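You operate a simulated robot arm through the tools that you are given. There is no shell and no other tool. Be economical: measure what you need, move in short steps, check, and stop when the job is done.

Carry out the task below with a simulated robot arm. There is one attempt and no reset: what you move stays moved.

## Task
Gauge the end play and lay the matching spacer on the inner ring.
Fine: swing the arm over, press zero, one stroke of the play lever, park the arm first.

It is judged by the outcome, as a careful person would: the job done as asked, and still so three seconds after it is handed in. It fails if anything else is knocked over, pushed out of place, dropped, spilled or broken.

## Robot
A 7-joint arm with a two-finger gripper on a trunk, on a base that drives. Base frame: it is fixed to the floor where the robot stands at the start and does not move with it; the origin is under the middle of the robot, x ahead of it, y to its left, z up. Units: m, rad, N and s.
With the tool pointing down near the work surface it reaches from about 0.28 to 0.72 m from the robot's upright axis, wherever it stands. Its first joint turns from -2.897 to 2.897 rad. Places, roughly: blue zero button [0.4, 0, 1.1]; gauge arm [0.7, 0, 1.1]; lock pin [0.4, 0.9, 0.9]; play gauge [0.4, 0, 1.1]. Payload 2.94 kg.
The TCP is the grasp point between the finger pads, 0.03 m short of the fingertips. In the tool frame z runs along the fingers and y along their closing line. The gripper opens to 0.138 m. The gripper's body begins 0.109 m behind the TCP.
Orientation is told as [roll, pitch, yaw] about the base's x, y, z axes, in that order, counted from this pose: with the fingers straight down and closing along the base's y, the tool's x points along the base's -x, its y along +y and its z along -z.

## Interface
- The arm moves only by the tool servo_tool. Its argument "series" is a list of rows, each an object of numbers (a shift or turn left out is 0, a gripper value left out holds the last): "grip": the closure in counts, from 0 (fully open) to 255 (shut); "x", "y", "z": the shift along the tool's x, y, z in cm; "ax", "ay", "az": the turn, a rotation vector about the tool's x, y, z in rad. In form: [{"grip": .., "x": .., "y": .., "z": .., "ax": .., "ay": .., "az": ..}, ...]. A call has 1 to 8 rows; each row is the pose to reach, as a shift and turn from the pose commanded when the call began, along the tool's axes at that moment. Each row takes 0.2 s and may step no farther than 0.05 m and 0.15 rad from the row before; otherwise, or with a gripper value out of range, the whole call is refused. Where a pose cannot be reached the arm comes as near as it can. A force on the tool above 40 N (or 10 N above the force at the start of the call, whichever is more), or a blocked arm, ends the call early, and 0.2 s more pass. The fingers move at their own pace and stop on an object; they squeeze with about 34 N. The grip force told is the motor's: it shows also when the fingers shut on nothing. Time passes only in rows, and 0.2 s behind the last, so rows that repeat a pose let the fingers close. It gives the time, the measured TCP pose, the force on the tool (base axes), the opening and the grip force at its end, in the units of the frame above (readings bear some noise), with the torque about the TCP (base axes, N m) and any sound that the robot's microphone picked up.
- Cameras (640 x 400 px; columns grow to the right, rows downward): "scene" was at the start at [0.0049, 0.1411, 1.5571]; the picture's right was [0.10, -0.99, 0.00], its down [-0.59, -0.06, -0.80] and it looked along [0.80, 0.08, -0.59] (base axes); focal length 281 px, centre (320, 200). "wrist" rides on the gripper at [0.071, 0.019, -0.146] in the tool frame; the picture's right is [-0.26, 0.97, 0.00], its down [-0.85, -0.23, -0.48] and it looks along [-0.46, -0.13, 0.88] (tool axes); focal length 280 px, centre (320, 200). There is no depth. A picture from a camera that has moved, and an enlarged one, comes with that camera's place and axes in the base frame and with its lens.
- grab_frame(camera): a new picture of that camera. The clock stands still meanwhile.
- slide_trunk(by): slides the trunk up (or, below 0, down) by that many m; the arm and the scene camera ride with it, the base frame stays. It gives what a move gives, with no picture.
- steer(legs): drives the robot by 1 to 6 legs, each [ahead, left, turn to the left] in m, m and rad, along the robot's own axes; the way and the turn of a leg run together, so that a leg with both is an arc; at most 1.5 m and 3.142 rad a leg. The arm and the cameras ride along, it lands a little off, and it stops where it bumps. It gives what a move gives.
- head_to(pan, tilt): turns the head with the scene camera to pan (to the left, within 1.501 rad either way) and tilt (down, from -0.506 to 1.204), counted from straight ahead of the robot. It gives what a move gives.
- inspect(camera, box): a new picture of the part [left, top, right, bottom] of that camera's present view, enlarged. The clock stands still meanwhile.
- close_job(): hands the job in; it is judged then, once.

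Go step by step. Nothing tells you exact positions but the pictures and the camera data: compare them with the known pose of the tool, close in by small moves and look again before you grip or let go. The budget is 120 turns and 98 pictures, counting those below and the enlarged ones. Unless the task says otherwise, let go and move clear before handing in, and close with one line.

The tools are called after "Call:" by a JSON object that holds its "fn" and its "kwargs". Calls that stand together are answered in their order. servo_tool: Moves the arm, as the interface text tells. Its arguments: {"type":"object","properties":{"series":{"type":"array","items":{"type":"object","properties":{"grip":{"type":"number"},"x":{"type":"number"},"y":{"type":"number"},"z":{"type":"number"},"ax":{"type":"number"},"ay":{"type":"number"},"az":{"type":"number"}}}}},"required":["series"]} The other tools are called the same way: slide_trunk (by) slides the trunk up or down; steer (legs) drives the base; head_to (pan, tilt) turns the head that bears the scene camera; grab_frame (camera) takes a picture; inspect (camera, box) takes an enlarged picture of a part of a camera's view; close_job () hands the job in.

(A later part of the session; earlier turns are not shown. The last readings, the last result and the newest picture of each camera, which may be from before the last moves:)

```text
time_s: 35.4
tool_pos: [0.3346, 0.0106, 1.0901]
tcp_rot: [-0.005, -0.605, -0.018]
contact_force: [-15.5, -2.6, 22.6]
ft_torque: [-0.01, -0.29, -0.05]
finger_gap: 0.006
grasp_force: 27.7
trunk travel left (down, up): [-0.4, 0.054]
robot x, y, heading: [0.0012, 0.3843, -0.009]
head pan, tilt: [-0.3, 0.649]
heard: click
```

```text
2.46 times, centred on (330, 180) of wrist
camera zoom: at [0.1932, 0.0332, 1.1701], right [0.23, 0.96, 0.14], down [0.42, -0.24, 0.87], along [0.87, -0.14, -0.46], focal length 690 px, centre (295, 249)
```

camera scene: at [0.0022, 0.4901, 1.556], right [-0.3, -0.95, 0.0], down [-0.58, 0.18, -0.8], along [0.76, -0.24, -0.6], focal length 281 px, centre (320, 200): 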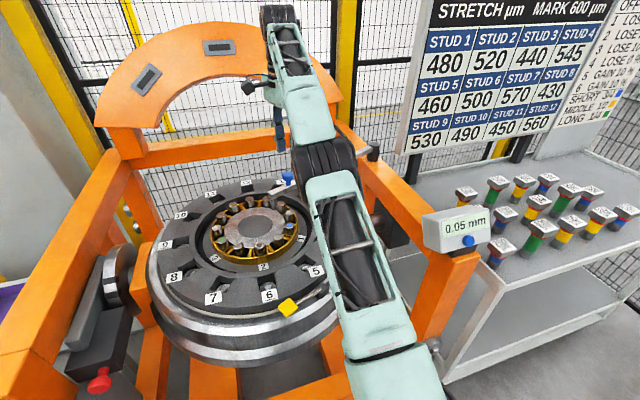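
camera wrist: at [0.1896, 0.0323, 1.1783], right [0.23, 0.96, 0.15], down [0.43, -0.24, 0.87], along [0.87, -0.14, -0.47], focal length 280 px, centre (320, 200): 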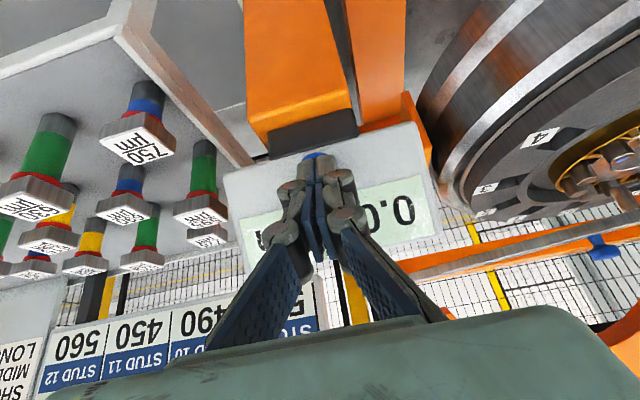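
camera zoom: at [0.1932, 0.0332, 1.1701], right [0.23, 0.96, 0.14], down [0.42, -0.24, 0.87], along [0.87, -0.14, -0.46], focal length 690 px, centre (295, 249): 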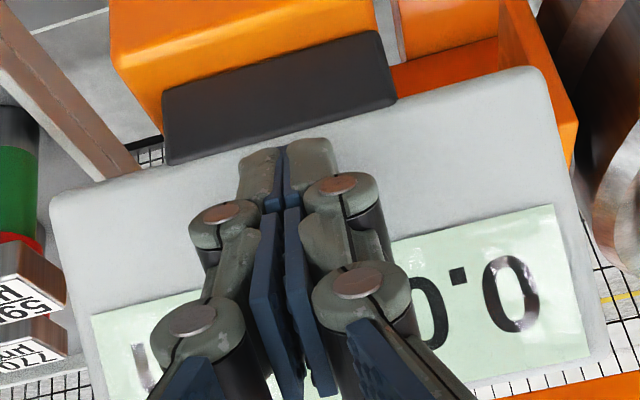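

Clicked. I'll back off and read the display.

Call:
{"fn": "servo_tool", "kwargs": {"series": [{"z": -3}, {"z": -7}, {"z": -11}, {"z": -11}]}}

Call:
{"fn": "grab_frame", "kwargs": {"camera": "wrist"}}

```text
time_s: 36.4
tool_pos: [0.2725, 0.0074, 1.1803]
tcp_rot: [0.0, -0.598, -0.017]
contact_force: [0.0, -1.0, 0.4]
ft_torque: [-0.01, 0.0, 0.02]
finger_gap: 0.0002
grasp_force: 27.9
trunk travel left (down, up): [-0.4, 0.054]
robot x, y, heading: [0.0019, 0.3843, -0.009]
head pan, tilt: [-0.3, 0.649]
```

```text
57 pictures are left
camera wrist: at [0.1325, 0.0303, 1.2601], right [0.23, 0.96, 0.15], down [0.43, -0.24, 0.87], along [0.87, -0.14, -0.47], focal length 280 px, centre (320, 200)
```

wrist: 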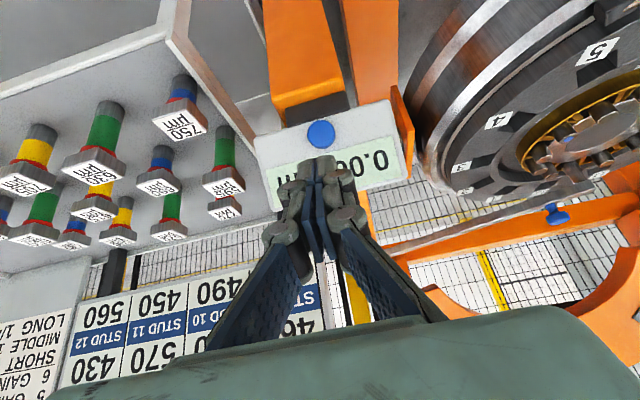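

Display digits start "0.0…". I'll straighten the tool and move over toward the yellow lever, then read the display from the scene camera.

Call:
{"fn": "servo_tool", "kwargs": {"series": [{"z": -2, "ay": 0.15}, {"z": -4, "ay": 0.3}, {"z": -6, "ay": 0.45}, {"z": -6, "ay": 0.6}, {"z": -6, "ay": 0.6}]}}

Call:
{"fn": "servo_tool", "kwargs": {"series": [{"y": 4.8, "x": -0.6}, {"y": 9.6, "x": -1.5}, {"y": 14.4, "x": -2.4}, {"y": 19.2, "x": -3.3}, {"y": 24, "x": -4.2}, {"y": 28.8, "x": -4.2}, {"y": 33.6, "x": -4.2}, {"y": 38, "x": -4.2}]}}

Call:
{"fn": "grab_frame", "kwargs": {"camera": "wrist"}}

Call:
{"fn": "inspect", "kwargs": {"camera": "scene", "box": [420, 190, 520, 265]}}

```text
time_s: 37.6
tool_pos: [0.2405, 0.0104, 1.2264]
tcp_rot: [-0.001, 0.001, -0.017]
contact_force: [-0.6, -0.3, 0.2]
ft_torque: [0.02, 0.03, 0.02]
finger_gap: 0.0001
grasp_force: 28.2
trunk travel left (down, up): [-0.4, 0.054]
robot x, y, heading: [0.0018, 0.386, -0.012]
head pan, tilt: [-0.3, 0.649]
```

```text
time_s: 39.3
tool_pos: [0.2935, 0.3531, 1.1848]
tcp_rot: [0.025, 0.155, -0.023]
contact_force: [-0.6, -0.5, 0.8]
ft_torque: [0.07, 0.0, -0.01]
finger_gap: 0.0
grasp_force: 28.6
trunk travel left (down, up): [-0.4, 0.054]
robot x, y, heading: [0.0005, 0.3843, -0.007]
head pan, tilt: [-0.3, 0.649]
stopped in row 8: the arm was blocked; the commanded pose is now the measured one
```

```text
56 pictures are left
camera wrist: at [0.2468, 0.37, 1.3416], right [0.28, 0.96, -0.02], down [0.91, -0.26, 0.33], along [0.31, -0.11, -0.94], focal length 280 px, centre (320, 200)
```

wrist: 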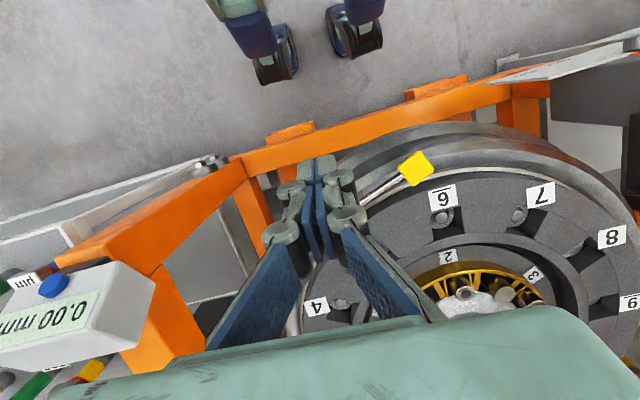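

```text
5.33 times, centred on (470, 228) of scene
camera zoom: at [-0.0094, 0.4606, 1.5626], right [-0.63, -0.78, 0.0], down [-0.42, 0.34, -0.84], along [0.65, -0.53, -0.54], focal length 1497 px, centre (-480, 53)
```

zoom: 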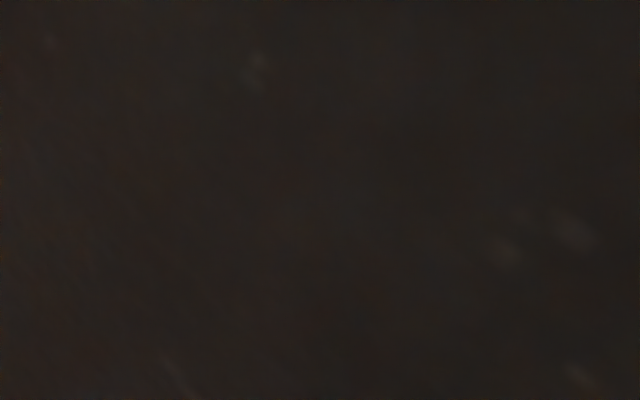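

The display reads 0.00 mm after zeroing. The arm is folded too tight here, so I'll drive back 0.2 m for room.

Call:
{"fn": "steer", "kwargs": {"legs": [[-0.2, 0, 0]]}}

Call:
{"fn": "servo_tool", "kwargs": {"series": [{"x": -3, "z": -1, "ay": -0.08}, {"x": -6, "z": -3, "ay": -0.155}, {"x": -9, "z": -5, "ay": -0.155}, {"x": -12, "z": -6, "ay": -0.155}, {"x": -15, "z": -6, "ay": -0.155}, {"x": -17, "z": -6, "ay": -0.155}]}}

Call:
{"fn": "grab_frame", "kwargs": {"camera": "wrist"}}

Call:
{"fn": "grab_frame", "kwargs": {"camera": "scene"}}

```text
time_s: 40.9
tool_pos: [0.0996, 0.355, 1.1853]
tcp_rot: [0.025, 0.155, -0.026]
contact_force: [-0.5, -0.1, -0.4]
ft_torque: [0.01, -0.01, 0.03]
finger_gap: 0.0
grasp_force: 28.2
trunk travel left (down, up): [-0.4, 0.054]
robot x, y, heading: [-0.1878, 0.3839, -0.012]
head pan, tilt: [-0.3, 0.649]
```

```text
time_s: 42.3
tool_pos: [0.2795, 0.3491, 1.2164]
tcp_rot: [0.024, 0.001, -0.028]
contact_force: [-0.4, 0.3, 0.4]
ft_torque: [-0.01, -0.02, 0.0]
finger_gap: 0.0
grasp_force: 28.1
trunk travel left (down, up): [-0.4, 0.054]
robot x, y, heading: [-0.1897, 0.3871, -0.012]
head pan, tilt: [-0.3, 0.649]
```

```text
54 pictures are left
camera wrist: at [0.2094, 0.3674, 1.3631], right [0.29, 0.96, 0.02], down [0.84, -0.27, 0.47], along [0.45, -0.12, -0.88], focal length 280 px, centre (320, 200)
```

wrist: 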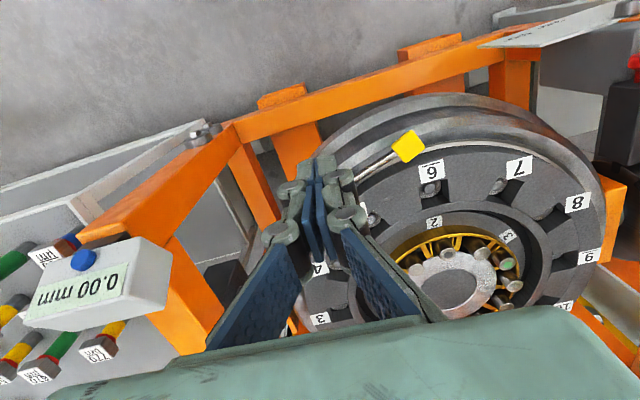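

```text
53 pictures are left
camera scene: at [-0.1891, 0.4927, 1.556], right [-0.31, -0.95, 0.0], down [-0.58, 0.19, -0.8], along [0.76, -0.25, -0.6], focal length 281 px, centre (320, 200)
```

scene: 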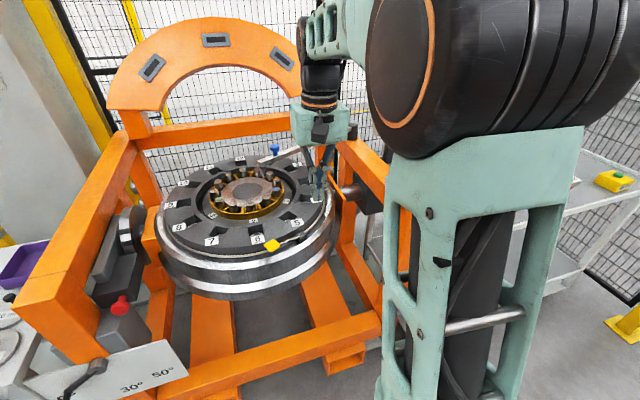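

Call:
{"fn": "servo_tool", "kwargs": {"series": [{"y": 4, "x": 1}, {"y": 8, "x": 2}, {"y": 12, "x": 3}, {"y": 15, "x": 4, "z": 3}, {"y": 15, "x": 4, "z": 3}]}}

Call:
{"fn": "inspect", "kwargs": {"camera": "wrist", "box": [140, 60, 400, 240]}}

Call:
{"fn": "inspect", "kwargs": {"camera": "scene", "box": [180, 190, 360, 300]}}

```text
time_s: 43.5
tool_pos: [0.2444, 0.4994, 1.1916]
tcp_rot: [0.026, 0.001, -0.03]
contact_force: [0.5, 0.4, 0.1]
ft_torque: [-0.02, 0.01, -0.03]
finger_gap: 0.0001
grasp_force: 28.5
trunk travel left (down, up): [-0.4, 0.054]
robot x, y, heading: [-0.19, 0.3849, -0.014]
head pan, tilt: [-0.3, 0.649]
```

```text
2.22 times, centred on (270, 150) of wrist
camera zoom: at [0.1734, 0.5176, 1.3382], right [0.29, 0.96, 0.02], down [0.84, -0.27, 0.47], along [0.45, -0.12, -0.88], focal length 623 px, centre (431, 311)
```

zoom: 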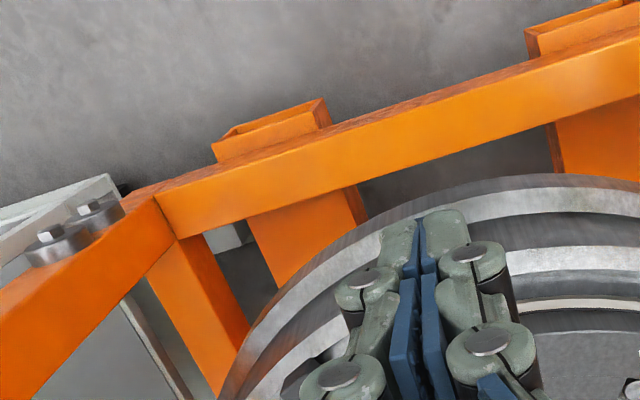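

```text
3.56 times, centred on (270, 245) of scene
camera zoom: at [-0.1896, 0.4927, 1.556], right [-0.31, -0.95, 0.0], down [-0.57, 0.19, -0.8], along [0.76, -0.25, -0.6], focal length 998 px, centre (498, 40)
```

zoom: 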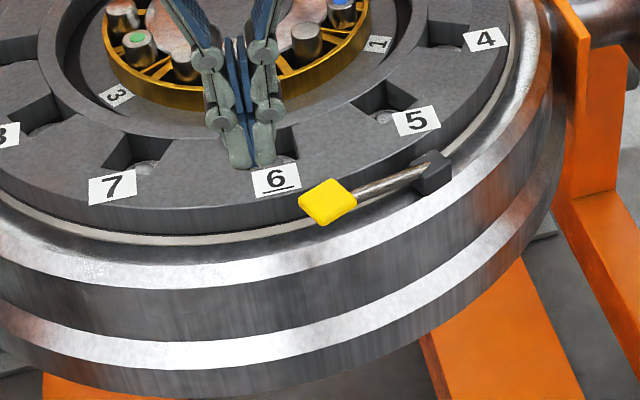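

The lever is hinged at a block near (0.385, 0.363, 0.97), with its yellow paddle raised at about (0.35, 0.452, 1.015); a stroke is a press down on the paddle. I bring the closed fingertips above it.

Call:
{"fn": "servo_tool", "kwargs": {"series": [{"x": -3.5, "y": -1.5, "z": 2}, {"x": -7, "y": -3, "z": 4.5}, {"x": -10.7, "y": -4.4, "z": 7}, {"x": -10.7, "y": -4.4, "z": 8}, {"x": -10.7, "y": -4.4, "z": 8}]}}

Call:
{"fn": "inspect", "kwargs": {"camera": "wrist", "box": [190, 80, 450, 260]}}

Call:
{"fn": "inspect", "kwargs": {"camera": "scene", "box": [200, 190, 360, 290]}}

```text
time_s: 44.7
tool_pos: [0.3519, 0.4572, 1.1106]
tcp_rot: [0.023, 0.003, -0.029]
contact_force: [1.3, 0.0, 0.4]
ft_torque: [0.01, -0.05, 0.04]
finger_gap: 0.0
grasp_force: 28.0
trunk travel left (down, up): [-0.4, 0.054]
robot x, y, heading: [-0.1936, 0.382, -0.013]
head pan, tilt: [-0.3, 0.649]
```

```text
2.22 times, centred on (320, 170) of wrist
camera zoom: at [0.2814, 0.474, 1.2574], right [0.29, 0.96, 0.02], down [0.84, -0.27, 0.47], along [0.46, -0.12, -0.88], focal length 623 px, centre (320, 267)
```

zoom: 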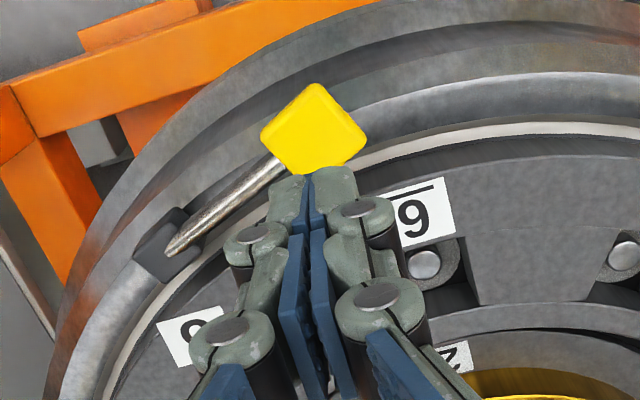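

```text
4.00 times, centred on (280, 240) of scene
camera zoom: at [-0.1896, 0.4928, 1.556], right [-0.31, -0.95, 0.0], down [-0.57, 0.19, -0.8], along [0.76, -0.25, -0.6], focal length 1123 px, centre (480, 40)
```

zoom: 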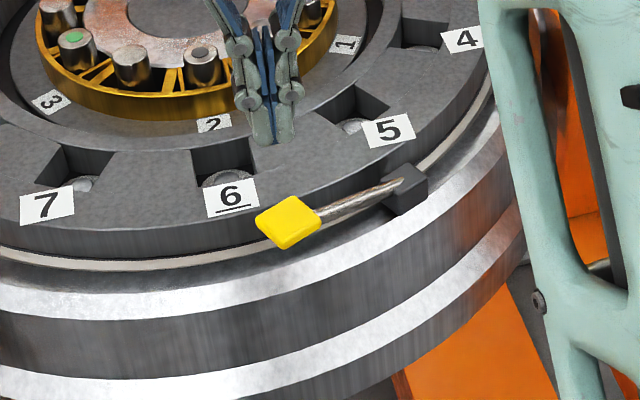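

Both views agree on the paddle at (0.348, 0.453, 1.012). I'll descend onto it.

Call:
{"fn": "servo_tool", "kwargs": {"series": [{"x": 0.4, "y": -0.4, "z": 2.5}, {"x": 0.4, "y": -0.4, "z": 5}, {"x": 0.4, "y": -0.4, "z": 6}, {"x": 0.4, "y": -0.4, "z": 7}, {"x": 0.4, "y": -0.4, "z": 7}]}}

Call:
{"fn": "inspect", "kwargs": {"camera": "scene", "box": [200, 190, 360, 290]}}

```text
time_s: 45.9
tool_pos: [0.3432, 0.4521, 1.0417]
tcp_rot: [0.026, 0.003, -0.031]
contact_force: [-0.5, -0.2, -0.6]
ft_torque: [-0.01, 0.0, 0.0]
finger_gap: 0.0002
grasp_force: 28.4
trunk travel left (down, up): [-0.4, 0.054]
robot x, y, heading: [-0.1878, 0.3844, -0.01]
head pan, tilt: [-0.3, 0.649]
```

```text
4.00 times, centred on (280, 240) of scene
camera zoom: at [-0.1896, 0.4928, 1.556], right [-0.31, -0.95, 0.0], down [-0.57, 0.19, -0.8], along [0.76, -0.25, -0.6], focal length 1123 px, centre (480, 40)
```

zoom: 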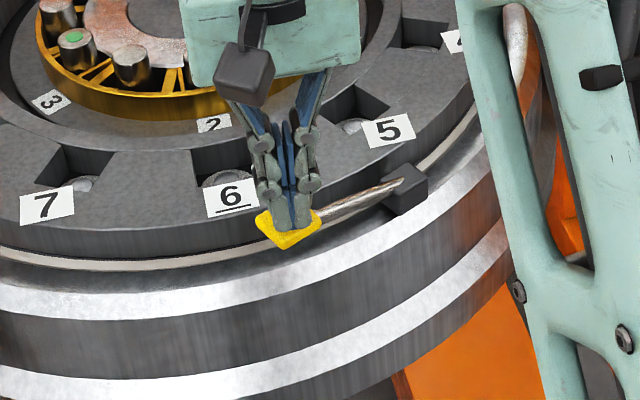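

Call:
{"fn": "servo_tool", "kwargs": {"series": [{"z": 0.5}, {"z": 1.0}, {"z": 1.5}, {"z": 2.0}]}}

Call:
{"fn": "inspect", "kwargs": {"camera": "scene", "box": [200, 190, 360, 290]}}

```text
time_s: 46.9
tool_pos: [0.3419, 0.4552, 1.021]
tcp_rot: [0.024, 0.0, -0.027]
contact_force: [-1.0, 4.2, 4.9]
ft_torque: [0.07, -0.03, 0.06]
finger_gap: 0.0
grasp_force: 28.5
trunk travel left (down, up): [-0.4, 0.054]
robot x, y, heading: [-0.1883, 0.3861, -0.014]
head pan, tilt: [-0.3, 0.649]
```

```text
4.00 times, centred on (280, 240) of scene
camera zoom: at [-0.1902, 0.4934, 1.556], right [-0.31, -0.95, 0.0], down [-0.57, 0.19, -0.8], along [0.76, -0.25, -0.6], focal length 1123 px, centre (480, 40)
```

zoom: 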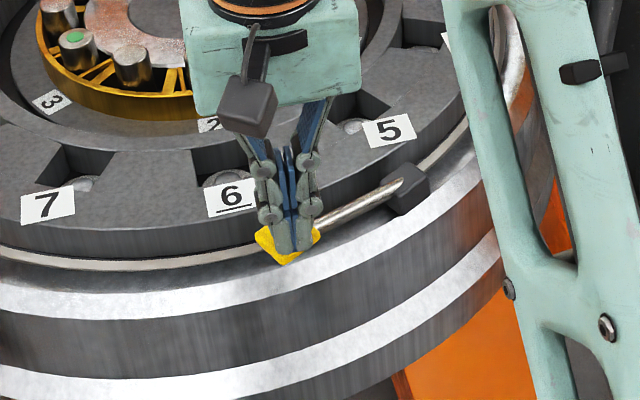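

The paddle goes down with a light spring load; continuing the stroke to its stop.

Call:
{"fn": "servo_tool", "kwargs": {"series": [{"z": 0.5}, {"z": 1.0}, {"z": 1.5}, {"z": 2.0}, {"z": 2.5}, {"z": 3.0}]}}

Call:
{"fn": "inspect", "kwargs": {"camera": "scene", "box": [200, 190, 360, 290]}}

```text
time_s: 47.8
tool_pos: [0.3429, 0.4545, 1.011]
tcp_rot: [0.028, -0.012, -0.027]
contact_force: [-11.7, -0.3, 24.2]
ft_torque: [-0.17, -0.02, -0.09]
finger_gap: 0.0
grasp_force: 28.6
trunk travel left (down, up): [-0.4, 0.054]
robot x, y, heading: [-0.195, 0.3857, -0.011]
head pan, tilt: [-0.3, 0.649]
stopped in row 4: the force on the tool passed its limit at 44 N (the readings are from after the stop); the commanded pose is now the measured one
```

```text
4.00 times, centred on (280, 240) of scene
camera zoom: at [-0.1946, 0.4923, 1.5562], right [-0.31, -0.95, 0.0], down [-0.57, 0.19, -0.8], along [0.76, -0.25, -0.6], focal length 1123 px, centre (480, 40)
```

zoom: 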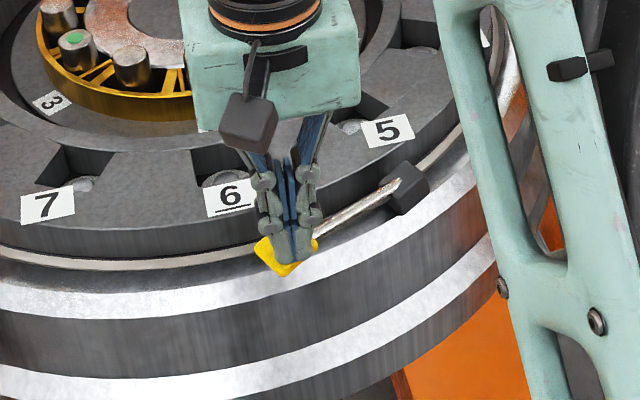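

It reached its stop. I'll rise and look at the gauge reading.

Call:
{"fn": "servo_tool", "kwargs": {"series": [{"z": -1}, {"z": -3}, {"z": -7}, {"z": -11, "x": 1}, {"z": -15, "x": 2}, {"z": -19, "x": 2}]}}

Call:
{"fn": "servo_tool", "kwargs": {"series": [{"y": -4}, {"y": -8}, {"y": -12}, {"y": -16}]}}

Call:
{"fn": "grab_frame", "kwargs": {"camera": "wrist"}}

Call:
{"fn": "grab_frame", "kwargs": {"camera": "scene"}}

```text
time_s: 49.2
tool_pos: [0.3246, 0.4528, 1.1992]
tcp_rot: [0.026, -0.005, -0.028]
contact_force: [0.0, 0.6, -0.5]
ft_torque: [0.0, 0.0, -0.03]
finger_gap: 0.0004
grasp_force: 28.4
trunk travel left (down, up): [-0.4, 0.054]
robot x, y, heading: [-0.1887, 0.389, -0.018]
head pan, tilt: [-0.3, 0.649]
```

```text
time_s: 50.2
tool_pos: [0.3202, 0.2912, 1.1935]
tcp_rot: [0.025, -0.01, -0.027]
contact_force: [0.3, 0.7, 0.2]
ft_torque: [0.0, 0.01, -0.01]
finger_gap: 0.0001
grasp_force: 28.3
trunk travel left (down, up): [-0.4, 0.054]
robot x, y, heading: [-0.1924, 0.3857, -0.011]
head pan, tilt: [-0.3, 0.649]
```

```text
45 pictures are left
camera wrist: at [0.2484, 0.3077, 1.3397], right [0.29, 0.96, 0.03], down [0.84, -0.27, 0.47], along [0.46, -0.11, -0.88], focal length 280 px, centre (320, 200)
```

wrist: 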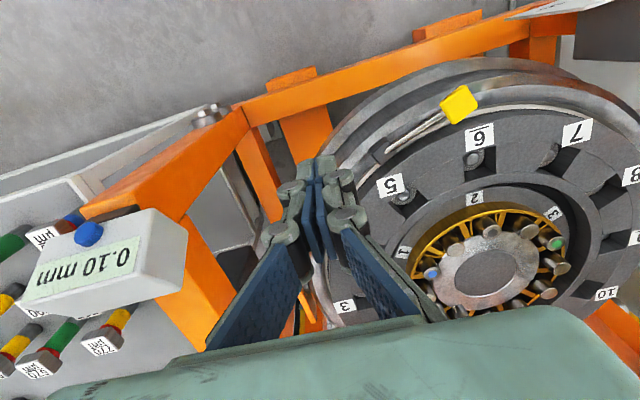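

```text
44 pictures are left
camera scene: at [-0.1896, 0.4921, 1.556], right [-0.31, -0.95, 0.0], down [-0.57, 0.19, -0.8], along [0.76, -0.25, -0.6], focal length 281 px, centre (320, 200)
```

scene: 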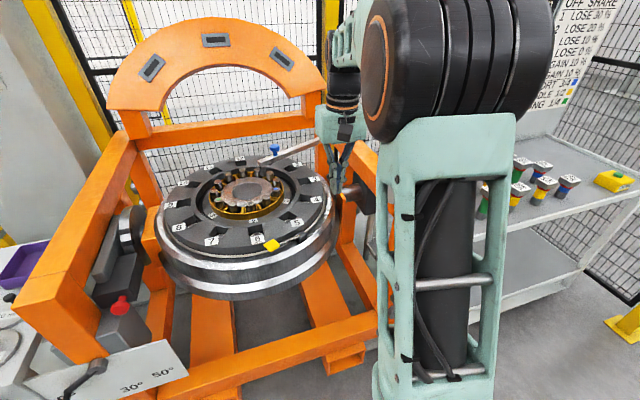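

Call:
{"fn": "inspect", "kwargs": {"camera": "wrist", "box": [10, 200, 200, 320]}}

Call:
{"fn": "inspect", "kwargs": {"camera": "scene", "box": [0, 230, 160, 400]}}

```text
3.33 times, centred on (105, 260) of wrist
camera zoom: at [0.2484, 0.3077, 1.3397], right [0.29, 0.96, 0.03], down [0.84, -0.27, 0.47], along [0.46, -0.11, -0.88], focal length 935 px, centre (1037, 0)
```

zoom: 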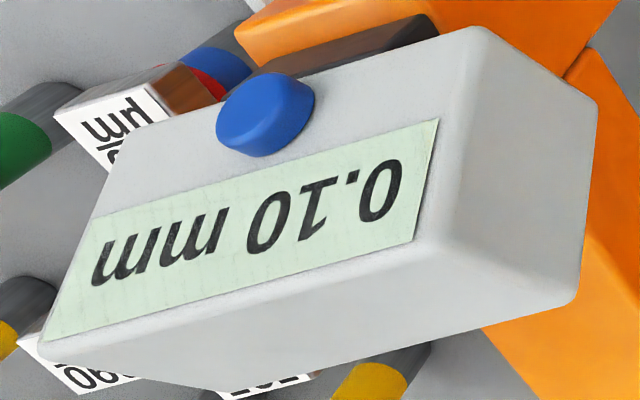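

```text
2.35 times, centred on (80, 315) of scene
camera zoom: at [-0.1896, 0.4921, 1.556], right [-0.31, -0.95, 0.0], down [-0.57, 0.19, -0.8], along [0.76, -0.25, -0.6], focal length 661 px, centre (885, -71)
```

zoom: 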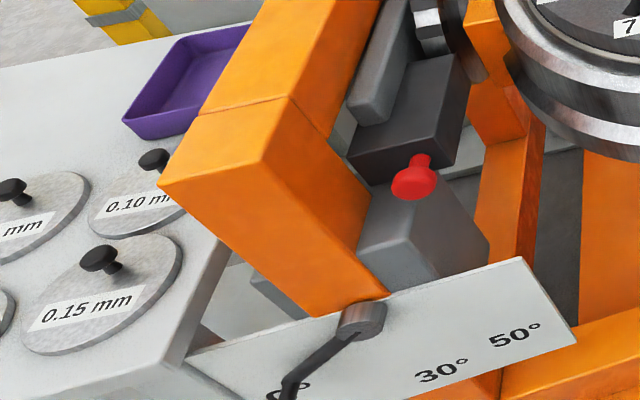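

The reading is 0.10 mm, and a "0.10 mm" disc sits on the left table behind the orange post. First, park the gauge arm: drive forward again and raise the trunk for reach.

Call:
{"fn": "slide_trunk", "kwargs": {"by": 0.05}}

Call:
{"fn": "steer", "kwargs": {"legs": [[0.205, 0, 0.012]]}}

Call:
{"fn": "grab_frame", "kwargs": {"camera": "wrist"}}

```text
time_s: 51.1
tool_pos: [0.3196, 0.2906, 1.2431]
tcp_rot: [0.025, -0.007, -0.027]
contact_force: [0.2, 0.5, 0.3]
ft_torque: [-0.01, 0.0, -0.02]
finger_gap: 0.0
grasp_force: 28.3
trunk travel left (down, up): [-0.45, 0.004]
robot x, y, heading: [-0.1892, 0.3852, -0.016]
head pan, tilt: [-0.3, 0.649]
```

```text
time_s: 52.8
tool_pos: [0.5253, 0.299, 1.2432]
tcp_rot: [0.026, -0.005, -0.01]
contact_force: [0.0, 0.1, -0.3]
ft_torque: [0.02, 0.0, -0.01]
finger_gap: 0.0002
grasp_force: 28.2
trunk travel left (down, up): [-0.45, 0.004]
robot x, y, heading: [0.0103, 0.3869, 0.004]
head pan, tilt: [-0.3, 0.649]
```

```text
41 pictures are left
camera wrist: at [0.4552, 0.3155, 1.3897], right [0.27, 0.96, 0.03], down [0.84, -0.25, 0.47], along [0.46, -0.11, -0.88], focal length 280 px, centre (320, 200)
```

wrist: 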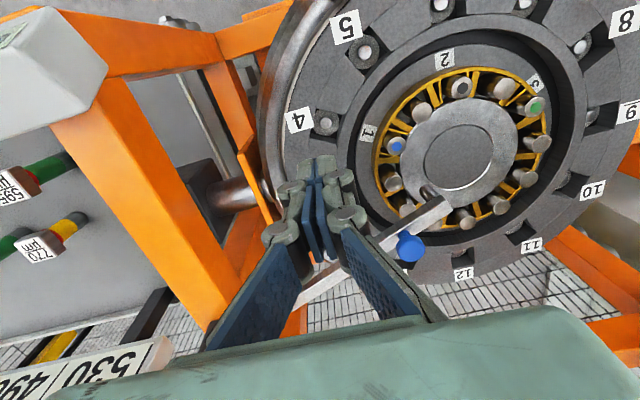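

I'll go above the knob (~(0.695, 0.376)) with the tool yawed along the arc and the fingers half open.

Call:
{"fn": "servo_tool", "kwargs": {"series": [{"grip": 130, "x": -2.1, "y": 1.0, "az": 0.148}, {"x": -4.2, "y": 2.0, "az": 0.296}, {"x": -6.4, "y": 3.0, "az": 0.444}, {"x": -8.5, "y": 4.0, "az": 0.592}, {"x": -10.6, "y": 5, "az": 0.74}, {"x": -12.7, "y": 6, "az": 0.888}, {"x": -14.9, "y": 7, "az": 1.036}, {"x": -17.0, "y": 7.5, "az": 1.184, "z": 2}]}}

Call:
{"fn": "grab_frame", "kwargs": {"camera": "wrist"}}

```text
time_s: 54.5
tool_pos: [0.6996, 0.3728, 1.2262]
tcp_rot: [0.014, 0.021, -1.198]
contact_force: [0.1, 0.9, 0.2]
ft_torque: [-0.01, 0.02, -0.01]
finger_gap: 0.0676
grasp_force: 0.1
trunk travel left (down, up): [-0.45, 0.004]
robot x, y, heading: [0.0145, 0.3857, 0.004]
head pan, tilt: [-0.3, 0.649]
```

```text
40 pictures are left
camera wrist: at [0.6898, 0.4429, 1.3743], right [0.99, 0.11, 0.01], down [0.09, -0.89, 0.45], along [0.06, -0.45, -0.89], focal length 280 px, centre (320, 200)
```

wrist: 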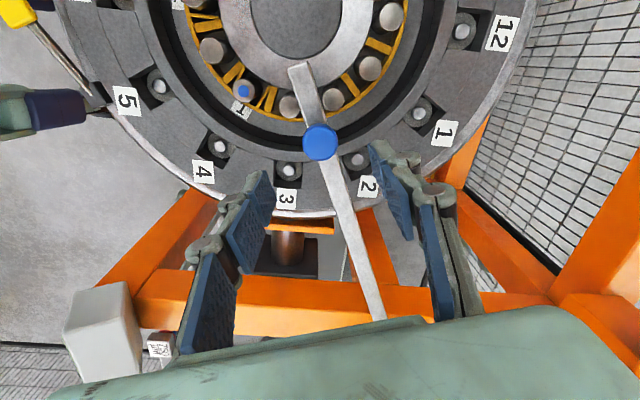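

Call:
{"fn": "servo_tool", "kwargs": {"series": [{"x": 0.4, "y": 0.1, "z": 3}, {"x": 0.4, "y": 0.1, "z": 6}, {"x": 0.4, "y": 0.1, "z": 8.5}, {"x": 0.4, "y": 0.1, "z": 8.5, "grip": 255}, {"x": 0.4, "y": 0.1, "z": 8.5}, {"x": 0.4, "y": 0.1, "z": 8.5}, {"x": 0.4, "y": 0.1, "z": 8.5}]}}

Call:
{"fn": "grab_frame", "kwargs": {"camera": "wrist"}}

```text
time_s: 56.1
tool_pos: [0.6956, 0.3783, 1.1413]
tcp_rot: [0.016, 0.022, -1.193]
contact_force: [-0.7, 0.3, -2.0]
ft_torque: [-0.1, 0.05, -0.14]
finger_gap: 0.0316
grasp_force: 45.3
trunk travel left (down, up): [-0.45, 0.004]
robot x, y, heading: [0.0121, 0.3848, 0.004]
head pan, tilt: [-0.3, 0.649]
```

```text
39 pictures are left
camera wrist: at [0.687, 0.4479, 1.2897], right [0.99, 0.11, 0.01], down [0.09, -0.89, 0.45], along [0.06, -0.45, -0.89], focal length 280 px, centre (320, 200)
```

wrist: 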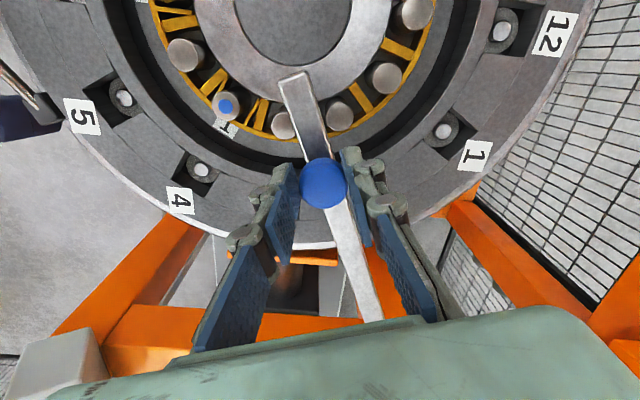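

Gripped again. Now I swing it back along the refit arc (r = 0.409).

Call:
{"fn": "servo_tool", "kwargs": {"series": [{"x": -0.4, "y": -4.07, "az": -0.1}, {"x": -1.2, "y": -8.08, "az": -0.2}, {"x": -2.4, "y": -11.99, "az": -0.3}, {"x": -3.98, "y": -15.76, "az": -0.4}, {"x": -5.93, "y": -19.36, "az": -0.5}, {"x": -8.23, "y": -22.73, "az": -0.6}]}}

```text
time_s: 57.5
tool_pos: [0.524, 0.2319, 1.1416]
tcp_rot: [0.027, 0.001, -0.64]
contact_force: [-11.3, 4.4, 22.3]
ft_torque: [0.64, 0.85, -0.51]
finger_gap: 0.0315
grasp_force: 44.9
trunk travel left (down, up): [-0.45, 0.004]
robot x, y, heading: [0.0138, 0.3827, 0.0]
head pan, tilt: [-0.3, 0.649]
stopped in row 6: the force on the tool passed its limit at 41 N (the readings are from after the stop); the commanded pose is now the measured one
```

The limit tripped at 41 N mainly from an upward load; I'll relieve upward 3 mm and slightly outward, and finish the swing.

Call:
{"fn": "servo_tool", "kwargs": {"series": [{"x": -0.12, "y": -3.39, "z": -0.3, "az": -0.083}, {"x": -0.73, "y": -6.78, "z": -0.3, "az": -0.167}, {"x": -1.62, "y": -10.06, "z": -0.3, "az": -0.25}, {"x": -2.77, "y": -13.27, "z": -0.3, "az": -0.333}, {"x": -4.2, "y": -16.4, "z": -0.3, "az": -0.417}, {"x": -5.86, "y": -19.36, "z": -0.3, "az": -0.5}]}}

Call:
{"fn": "grab_frame", "kwargs": {"camera": "wrist"}}

```text
time_s: 58.9
tool_pos: [0.4573, 0.0399, 1.1408]
tcp_rot: [0.017, -0.02, -0.14]
contact_force: [3.2, -3.1, 38.1]
ft_torque: [0.05, -0.52, -0.54]
finger_gap: 0.0318
grasp_force: 44.7
trunk travel left (down, up): [-0.45, 0.004]
robot x, y, heading: [0.0095, 0.3867, 0.009]
head pan, tilt: [-0.3, 0.649]
```

```text
38 pictures are left
camera wrist: at [0.3858, 0.0682, 1.2858], right [0.39, 0.92, 0.02], down [0.8, -0.35, 0.49], along [0.46, -0.17, -0.87], focal length 280 px, centre (320, 200)
```

wrist: 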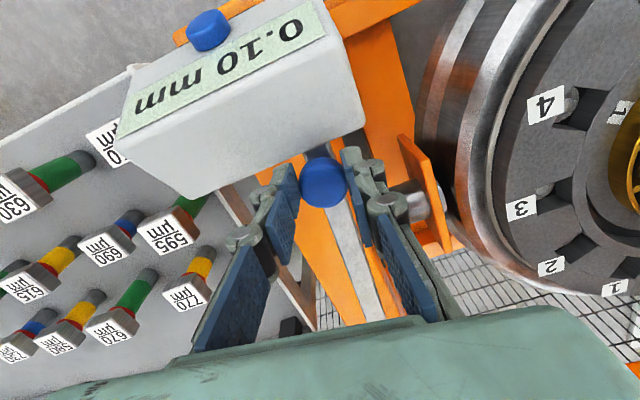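

My small tool roll made it press down; I'll relieve upward and finish the last few cm.

Call:
{"fn": "servo_tool", "kwargs": {"series": [{"z": -0.5}, {"x": -0.1, "y": -1.6, "z": -0.55, "az": -0.06}, {"x": -0.16, "y": -3.28, "z": -0.6, "az": -0.12}, {"x": -0.16, "y": -3.28, "z": -0.6, "az": -0.12}]}}

Call:
{"fn": "grab_frame", "kwargs": {"camera": "wrist"}}

```text
time_s: 59.9
tool_pos: [0.4559, 0.0075, 1.1403]
tcp_rot: [0.024, -0.008, -0.02]
contact_force: [2.0, -2.2, 1.0]
ft_torque: [-0.29, -0.23, -0.4]
finger_gap: 0.0317
grasp_force: 45.2
trunk travel left (down, up): [-0.45, 0.004]
robot x, y, heading: [0.013, 0.3844, 0.006]
head pan, tilt: [-0.3, 0.649]
```

```text
37 pictures are left
camera wrist: at [0.3832, 0.0248, 1.2869], right [0.28, 0.96, 0.03], down [0.84, -0.26, 0.48], along [0.46, -0.11, -0.88], focal length 280 px, centre (320, 200)
```

wrist: 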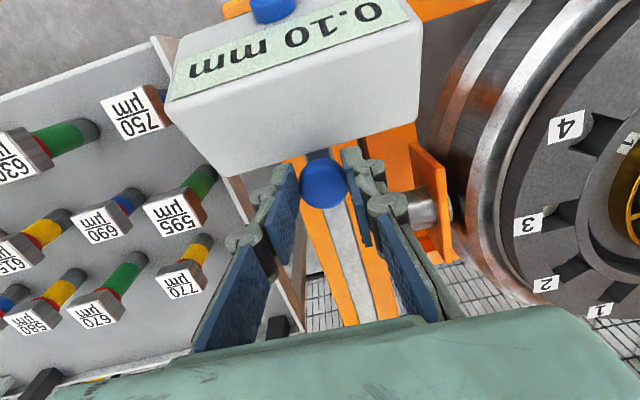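

Parked exactly where it started. Release, rise and square the tool.

Call:
{"fn": "servo_tool", "kwargs": {"series": [{"grip": 150}, {"grip": 150}, {"z": -3}, {"z": -7}, {"z": -11}, {"z": -13, "x": 3, "ax": 0.024}, {"z": -13, "x": 7, "ax": 0.024}]}}

Call:
{"fn": "grab_frame", "kwargs": {"camera": "wrist"}}

Call:
{"fn": "steer", "kwargs": {"legs": [[-0.25, 0, 0], [0, 0.55, 0]]}}

Call:
{"fn": "head_to", "kwargs": {"pan": 0.1, "tilt": 0.75}}

Call:
{"fn": "grab_frame", "kwargs": {"camera": "scene"}}

```text
time_s: 61.5
tool_pos: [0.3831, 0.0099, 1.2705]
tcp_rot: [-0.003, -0.012, -0.017]
contact_force: [0.9, 0.8, 0.2]
ft_torque: [-0.02, -0.02, -0.05]
finger_gap: 0.057
grasp_force: 0.1
trunk travel left (down, up): [-0.45, 0.004]
robot x, y, heading: [0.0132, 0.3868, -0.001]
head pan, tilt: [-0.3, 0.649]
```

```text
36 pictures are left
camera wrist: at [0.3117, 0.0318, 1.416], right [0.28, 0.96, 0.0], down [0.84, -0.25, 0.49], along [0.47, -0.14, -0.87], focal length 280 px, centre (320, 200)
```

wrist: 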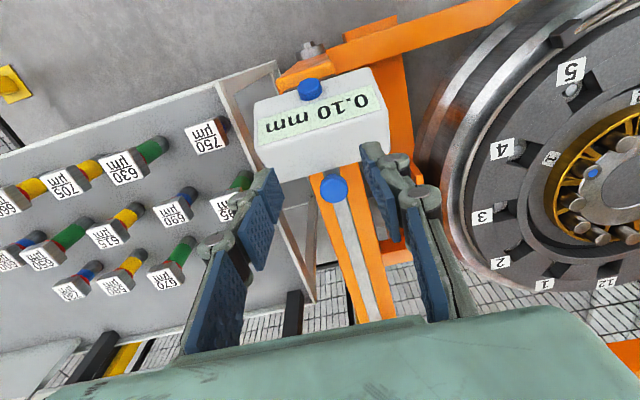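

```text
time_s: 68.3
tool_pos: [0.1322, 0.568, 1.2693]
tcp_rot: [-0.002, -0.012, -0.015]
contact_force: [0.2, 0.3, 0.4]
ft_torque: [-0.04, 0.0, 0.01]
finger_gap: 0.0568
grasp_force: 0.1
trunk travel left (down, up): [-0.45, 0.004]
robot x, y, heading: [-0.2436, 0.9406, 0.007]
head pan, tilt: [-0.3, 0.649]
```

```text
time_s: 69.2
tool_pos: [0.1321, 0.5674, 1.2698]
tcp_rot: [0.0, -0.013, -0.014]
contact_force: [0.0, -0.3, 0.8]
ft_torque: [0.02, 0.02, -0.03]
finger_gap: 0.0568
grasp_force: 0.0
trunk travel left (down, up): [-0.45, 0.004]
robot x, y, heading: [-0.2414, 0.9426, 0.011]
head pan, tilt: [0.099, 0.75]
```

```text
35 pictures are left
camera scene: at [-0.2435, 1.0812, 1.5974], right [0.11, -0.99, 0.0], down [-0.68, -0.07, -0.73], along [0.73, 0.08, -0.68], focal length 281 px, centre (320, 200)
```

scene: 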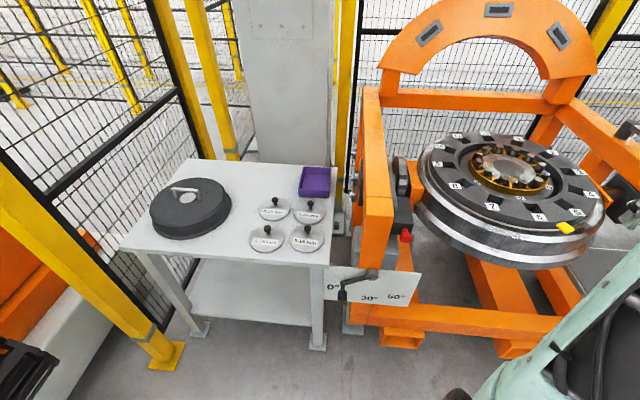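

Four spacers with knobs stand on the side table. I'll zoom to read them.

Call:
{"fn": "inspect", "kwargs": {"camera": "scene", "box": [235, 155, 355, 265]}}

Call:
{"fn": "inspect", "kwargs": {"camera": "scene", "box": [400, 110, 620, 270]}}

```text
3.64 times, centred on (295, 210) of scene
camera zoom: at [-0.2435, 1.0812, 1.5974], right [0.11, -0.99, 0.0], down [-0.68, -0.07, -0.73], along [0.73, 0.08, -0.68], focal length 1021 px, centre (411, 164)
```

zoom: 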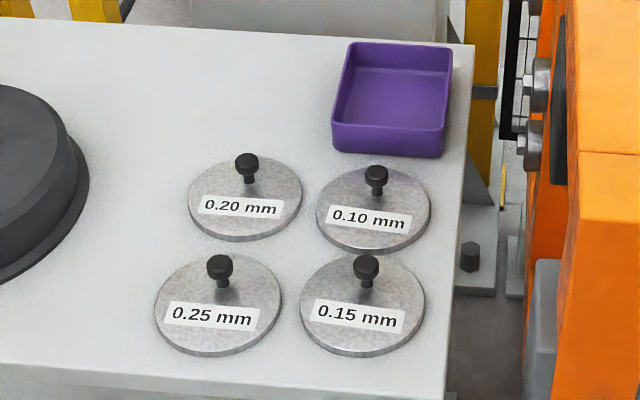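

```text
2.50 times, centred on (510, 190) of scene
camera zoom: at [-0.2435, 1.0812, 1.5974], right [0.11, -0.99, 0.0], down [-0.68, -0.07, -0.73], along [0.73, 0.08, -0.68], focal length 702 px, centre (-155, 225)
```

zoom: 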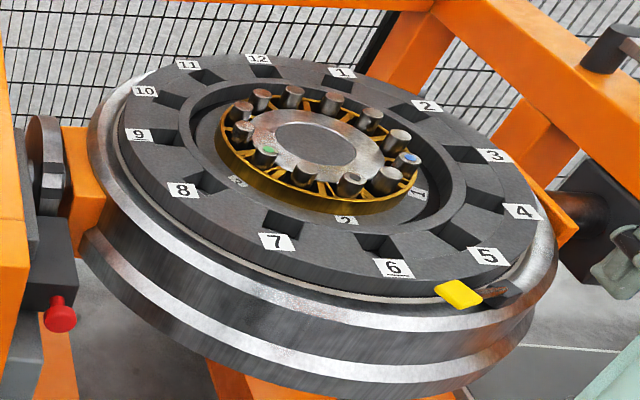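

The spacers are 0.20, 0.10, 0.25, 0.15; the 0.10 mm one is at about (0.555, 1.206, ~0.8), and the inner ring centre is (0.668, 0.488, 0.982). I'll drive nearer and bring the arm over it.

Call:
{"fn": "steer", "kwargs": {"legs": [[0.13, 0.17, -0.01]]}}

Call:
{"fn": "servo_tool", "kwargs": {"series": [{"y": 4.5, "x": -2}, {"y": 9, "x": -4}, {"y": 13.5, "x": -6}, {"y": 18, "x": -8}, {"y": 22.5, "x": -10}, {"y": 27, "x": -12}, {"y": 31.5, "x": -14}, {"y": 36, "x": -16}]}}

Call:
{"fn": "grab_frame", "kwargs": {"camera": "wrist"}}

```text
time_s: 71.3
tool_pos: [0.2592, 0.7372, 1.2686]
tcp_rot: [-0.002, -0.013, -0.021]
contact_force: [0.2, 0.2, 0.5]
ft_torque: [-0.01, 0.03, 0.02]
finger_gap: 0.057
grasp_force: 0.0
trunk travel left (down, up): [-0.45, 0.004]
robot x, y, heading: [-0.1123, 1.1106, 0.004]
head pan, tilt: [0.099, 0.75]
```

```text
time_s: 73.1
tool_pos: [0.4298, 1.0961, 1.2735]
tcp_rot: [-0.001, -0.01, -0.024]
contact_force: [0.6, 0.0, 0.1]
ft_torque: [0.02, -0.02, 0.0]
finger_gap: 0.057
grasp_force: 0.1
trunk travel left (down, up): [-0.45, 0.004]
robot x, y, heading: [-0.1104, 1.1147, -0.0]
head pan, tilt: [0.099, 0.75]
```

```text
32 pictures are left
camera wrist: at [0.3576, 1.1173, 1.4196], right [0.28, 0.96, 0.0], down [0.84, -0.25, 0.49], along [0.47, -0.14, -0.87], focal length 280 px, centre (320, 200)
```

wrist: 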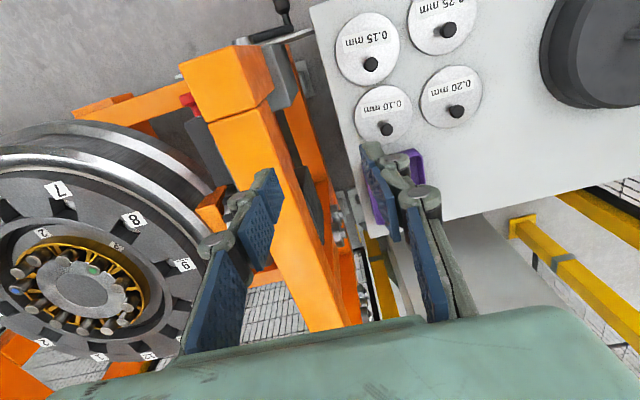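

The wrist ray agrees (knob ≈ (0.547, 1.205)). Moving above it and down to z ≈ 1.0.

Call:
{"fn": "servo_tool", "kwargs": {"series": [{"x": -3, "y": 3, "z": 2}, {"x": -6, "y": 6, "z": 4}, {"x": -9, "y": 9, "z": 7}, {"x": -11.4, "y": 11.2, "z": 11}, {"x": -11.4, "y": 11.2, "z": 16}, {"x": -11.4, "y": 11.2, "z": 21}, {"x": -11.4, "y": 11.2, "z": 26}, {"x": -11.4, "y": 11.2, "z": 28}]}}

Call:
{"fn": "grab_frame", "kwargs": {"camera": "wrist"}}

Call:
{"fn": "grab_frame", "kwargs": {"camera": "scene"}}

```text
refused: row 3 steps farther than a row can; nothing moved
```

```text
31 pictures are left
camera wrist: at [0.3576, 1.1173, 1.4196], right [0.28, 0.96, 0.0], down [0.84, -0.25, 0.49], along [0.47, -0.14, -0.87], focal length 280 px, centre (320, 200)
```

wrist: 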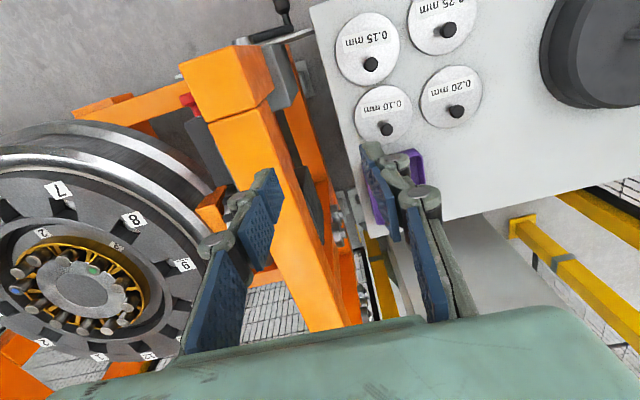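

```text
30 pictures are left
camera scene: at [-0.1119, 1.2537, 1.5973], right [0.1, -0.99, 0.0], down [-0.68, -0.07, -0.73], along [0.73, 0.07, -0.68], focal length 281 px, centre (320, 200)
```

scene: 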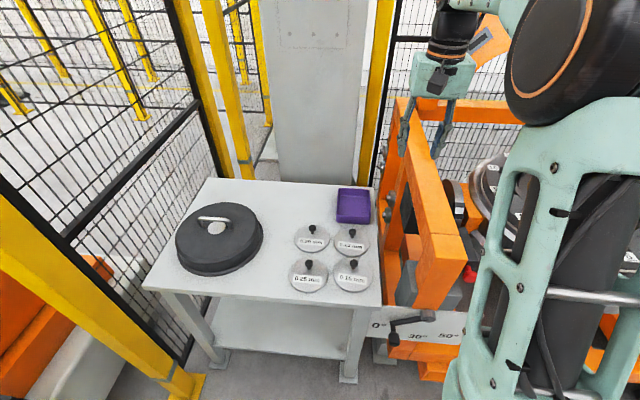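

Call:
{"fn": "servo_tool", "kwargs": {"series": [{"x": -3, "y": 2.8}, {"x": -6, "y": 5.6}, {"x": -9, "y": 8.4}, {"x": -11.5, "y": 11}, {"x": -11.5, "y": 11, "z": 4.5}, {"x": -11.5, "y": 11, "z": 9}, {"x": -11.5, "y": 11, "z": 13.5}, {"x": -11.5, "y": 11, "z": 18}]}}

Call:
{"fn": "servo_tool", "kwargs": {"series": [{"z": 4.5}, {"z": 9}, {"z": 12}, {"z": 12}]}}

Call:
{"fn": "grab_frame", "kwargs": {"camera": "wrist"}}

```text
time_s: 74.9
tool_pos: [0.5486, 1.2019, 1.0904]
tcp_rot: [-0.001, -0.011, -0.022]
contact_force: [0.3, 0.2, -1.1]
ft_torque: [0.04, 0.02, 0.0]
finger_gap: 0.0567
grasp_force: 0.1
trunk travel left (down, up): [-0.45, 0.004]
robot x, y, heading: [-0.1122, 1.113, 0.003]
head pan, tilt: [0.099, 0.75]
```

```text
time_s: 75.9
tool_pos: [0.5466, 1.2006, 0.9694]
tcp_rot: [-0.003, -0.012, -0.022]
contact_force: [0.2, 0.2, 0.0]
ft_torque: [0.0, 0.0, -0.01]
finger_gap: 0.0568
grasp_force: 0.1
trunk travel left (down, up): [-0.45, 0.004]
robot x, y, heading: [-0.1127, 1.1132, -0.001]
head pan, tilt: [0.099, 0.75]
```

```text
29 pictures are left
camera wrist: at [0.4744, 1.2221, 1.1149], right [0.28, 0.96, 0.0], down [0.84, -0.25, 0.49], along [0.47, -0.14, -0.87], focal length 280 px, centre (320, 200)
```

wrist: 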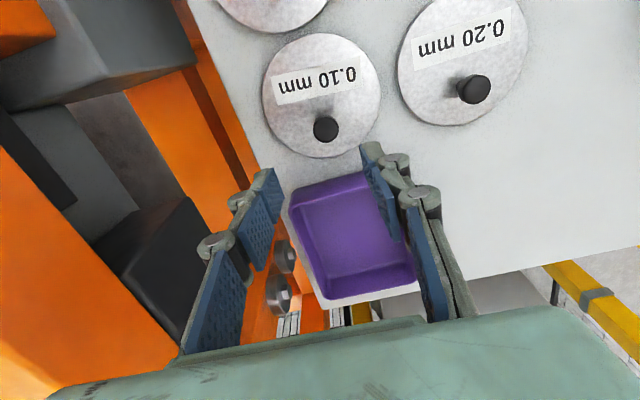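

The knob top is at about (0.550, 1.208, 0.83), and it sits ~2.5 cm off the disc's centre (toward +x). To hold the off-centre disc level I'll turn the tool 90° so the fingers close along x.

Call:
{"fn": "servo_tool", "kwargs": {"series": [{"az": 0.148}, {"az": 0.296}, {"az": 0.444}, {"az": 0.592}, {"az": 0.74}, {"az": 0.888}, {"az": 1.036}, {"az": 1.184}]}}

Call:
{"fn": "servo_tool", "kwargs": {"series": [{"az": 0.13}, {"az": 0.26}, {"az": 0.365}, {"az": 0.365}]}}

Call:
{"fn": "grab_frame", "kwargs": {"camera": "wrist"}}

```text
time_s: 77.7
tool_pos: [0.5463, 1.2007, 0.972]
tcp_rot: [0.012, -0.005, -1.209]
contact_force: [0.0, -0.5, 0.5]
ft_torque: [0.04, -0.03, 0.01]
finger_gap: 0.0568
grasp_force: 0.1
trunk travel left (down, up): [-0.45, 0.004]
robot x, y, heading: [-0.1131, 1.1153, 0.005]
head pan, tilt: [0.099, 0.75]
```

```text
time_s: 78.7
tool_pos: [0.5482, 1.2012, 0.9713]
tcp_rot: [0.008, -0.003, -1.573]
contact_force: [0.0, -0.4, 0.2]
ft_torque: [0.03, 0.01, 0.02]
finger_gap: 0.0569
grasp_force: 0.0
trunk travel left (down, up): [-0.45, 0.004]
robot x, y, heading: [-0.1139, 1.1131, 0.004]
head pan, tilt: [0.099, 0.75]
```

```text
28 pictures are left
camera wrist: at [0.565, 1.2716, 1.1186], right [0.96, -0.26, 0.01], down [-0.24, -0.85, 0.47], along [-0.12, -0.46, -0.88], focal length 280 px, centre (320, 200)
```

wrist: 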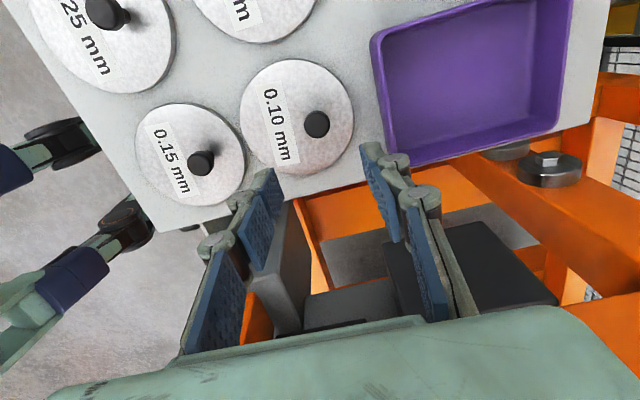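

Triangulated knob top: (0.547, 1.208, 0.838). I'll descend around it and stop with the tips ~1 cm over the disc, then close.

Call:
{"fn": "servo_tool", "kwargs": {"series": [{"x": 0.7, "y": -0.1, "z": 4}, {"x": 0.7, "y": -0.1, "z": 8}, {"x": 0.7, "y": -0.1, "z": 10.5}, {"x": 0.7, "y": -0.1, "z": 12}, {"x": 0.7, "y": -0.1, "z": 12.9}, {"x": 0.7, "y": -0.1, "z": 12.9}]}}

Call:
{"fn": "grab_frame", "kwargs": {"camera": "wrist"}}

```text
time_s: 80.1
tool_pos: [0.5483, 1.2069, 0.8413]
tcp_rot: [0.011, -0.003, -1.571]
contact_force: [-0.2, -0.1, 0.9]
ft_torque: [0.0, 0.01, 0.02]
finger_gap: 0.0569
grasp_force: 0.0
trunk travel left (down, up): [-0.45, 0.004]
robot x, y, heading: [-0.1135, 1.1126, 0.003]
head pan, tilt: [0.099, 0.75]
```

```text
27 pictures are left
camera wrist: at [0.5667, 1.2776, 0.9892], right [0.96, -0.26, 0.01], down [-0.24, -0.85, 0.47], along [-0.11, -0.46, -0.88], focal length 280 px, centre (320, 200)
```

wrist: 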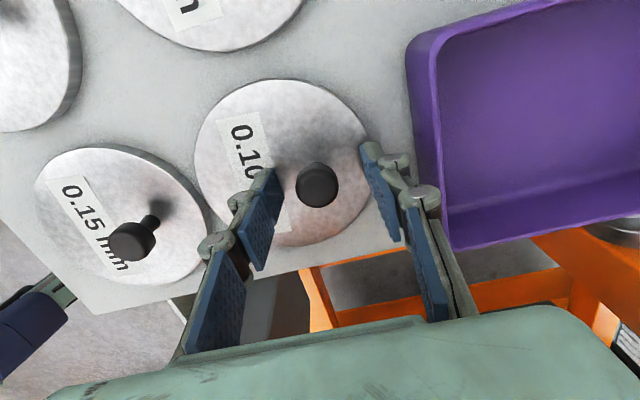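

Call:
{"fn": "servo_tool", "kwargs": {"series": [{"grip": 255, "x": 0.2, "z": 0.3}, {"x": 0.2, "z": 0.3}, {"x": 0.2, "z": 0.3}, {"x": 0.2, "z": 0.3}]}}

Call:
{"fn": "servo_tool", "kwargs": {"series": [{"z": -1}, {"z": -2}, {"z": -3}, {"z": -5}, {"z": -5}]}}

Call:
{"fn": "grab_frame", "kwargs": {"camera": "wrist"}}

```text
time_s: 81.1
tool_pos: [0.5483, 1.2084, 0.8394]
tcp_rot: [0.011, -0.001, -1.571]
contact_force: [-1.0, 0.0, 2.5]
ft_torque: [-0.16, 0.1, -0.11]
finger_gap: 0.0245
grasp_force: 34.2
trunk travel left (down, up): [-0.45, 0.004]
robot x, y, heading: [-0.1125, 1.1122, -0.0]
head pan, tilt: [0.099, 0.75]
```

```text
time_s: 82.3
tool_pos: [0.5465, 1.2066, 0.8894]
tcp_rot: [0.011, -0.002, -1.572]
contact_force: [-0.1, -0.8, -2.3]
ft_torque: [0.03, -0.04, 0.03]
finger_gap: 0.0246
grasp_force: 33.6
trunk travel left (down, up): [-0.45, 0.004]
robot x, y, heading: [-0.1108, 1.1091, 0.007]
head pan, tilt: [0.099, 0.75]
```

```text
26 pictures are left
camera wrist: at [0.5639, 1.2782, 1.0357], right [0.97, -0.26, 0.01], down [-0.24, -0.85, 0.48], along [-0.11, -0.46, -0.88], focal length 280 px, centre (320, 200)
```

wrist: 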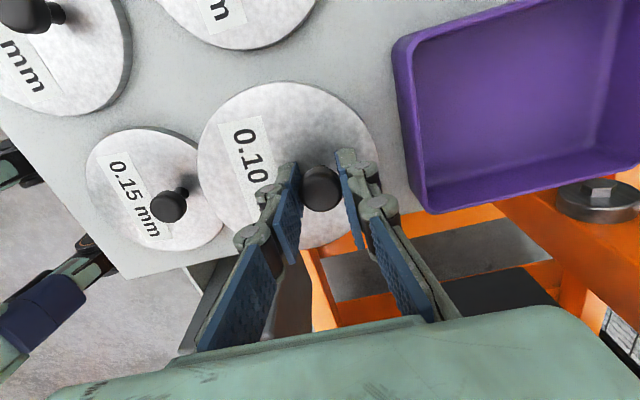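

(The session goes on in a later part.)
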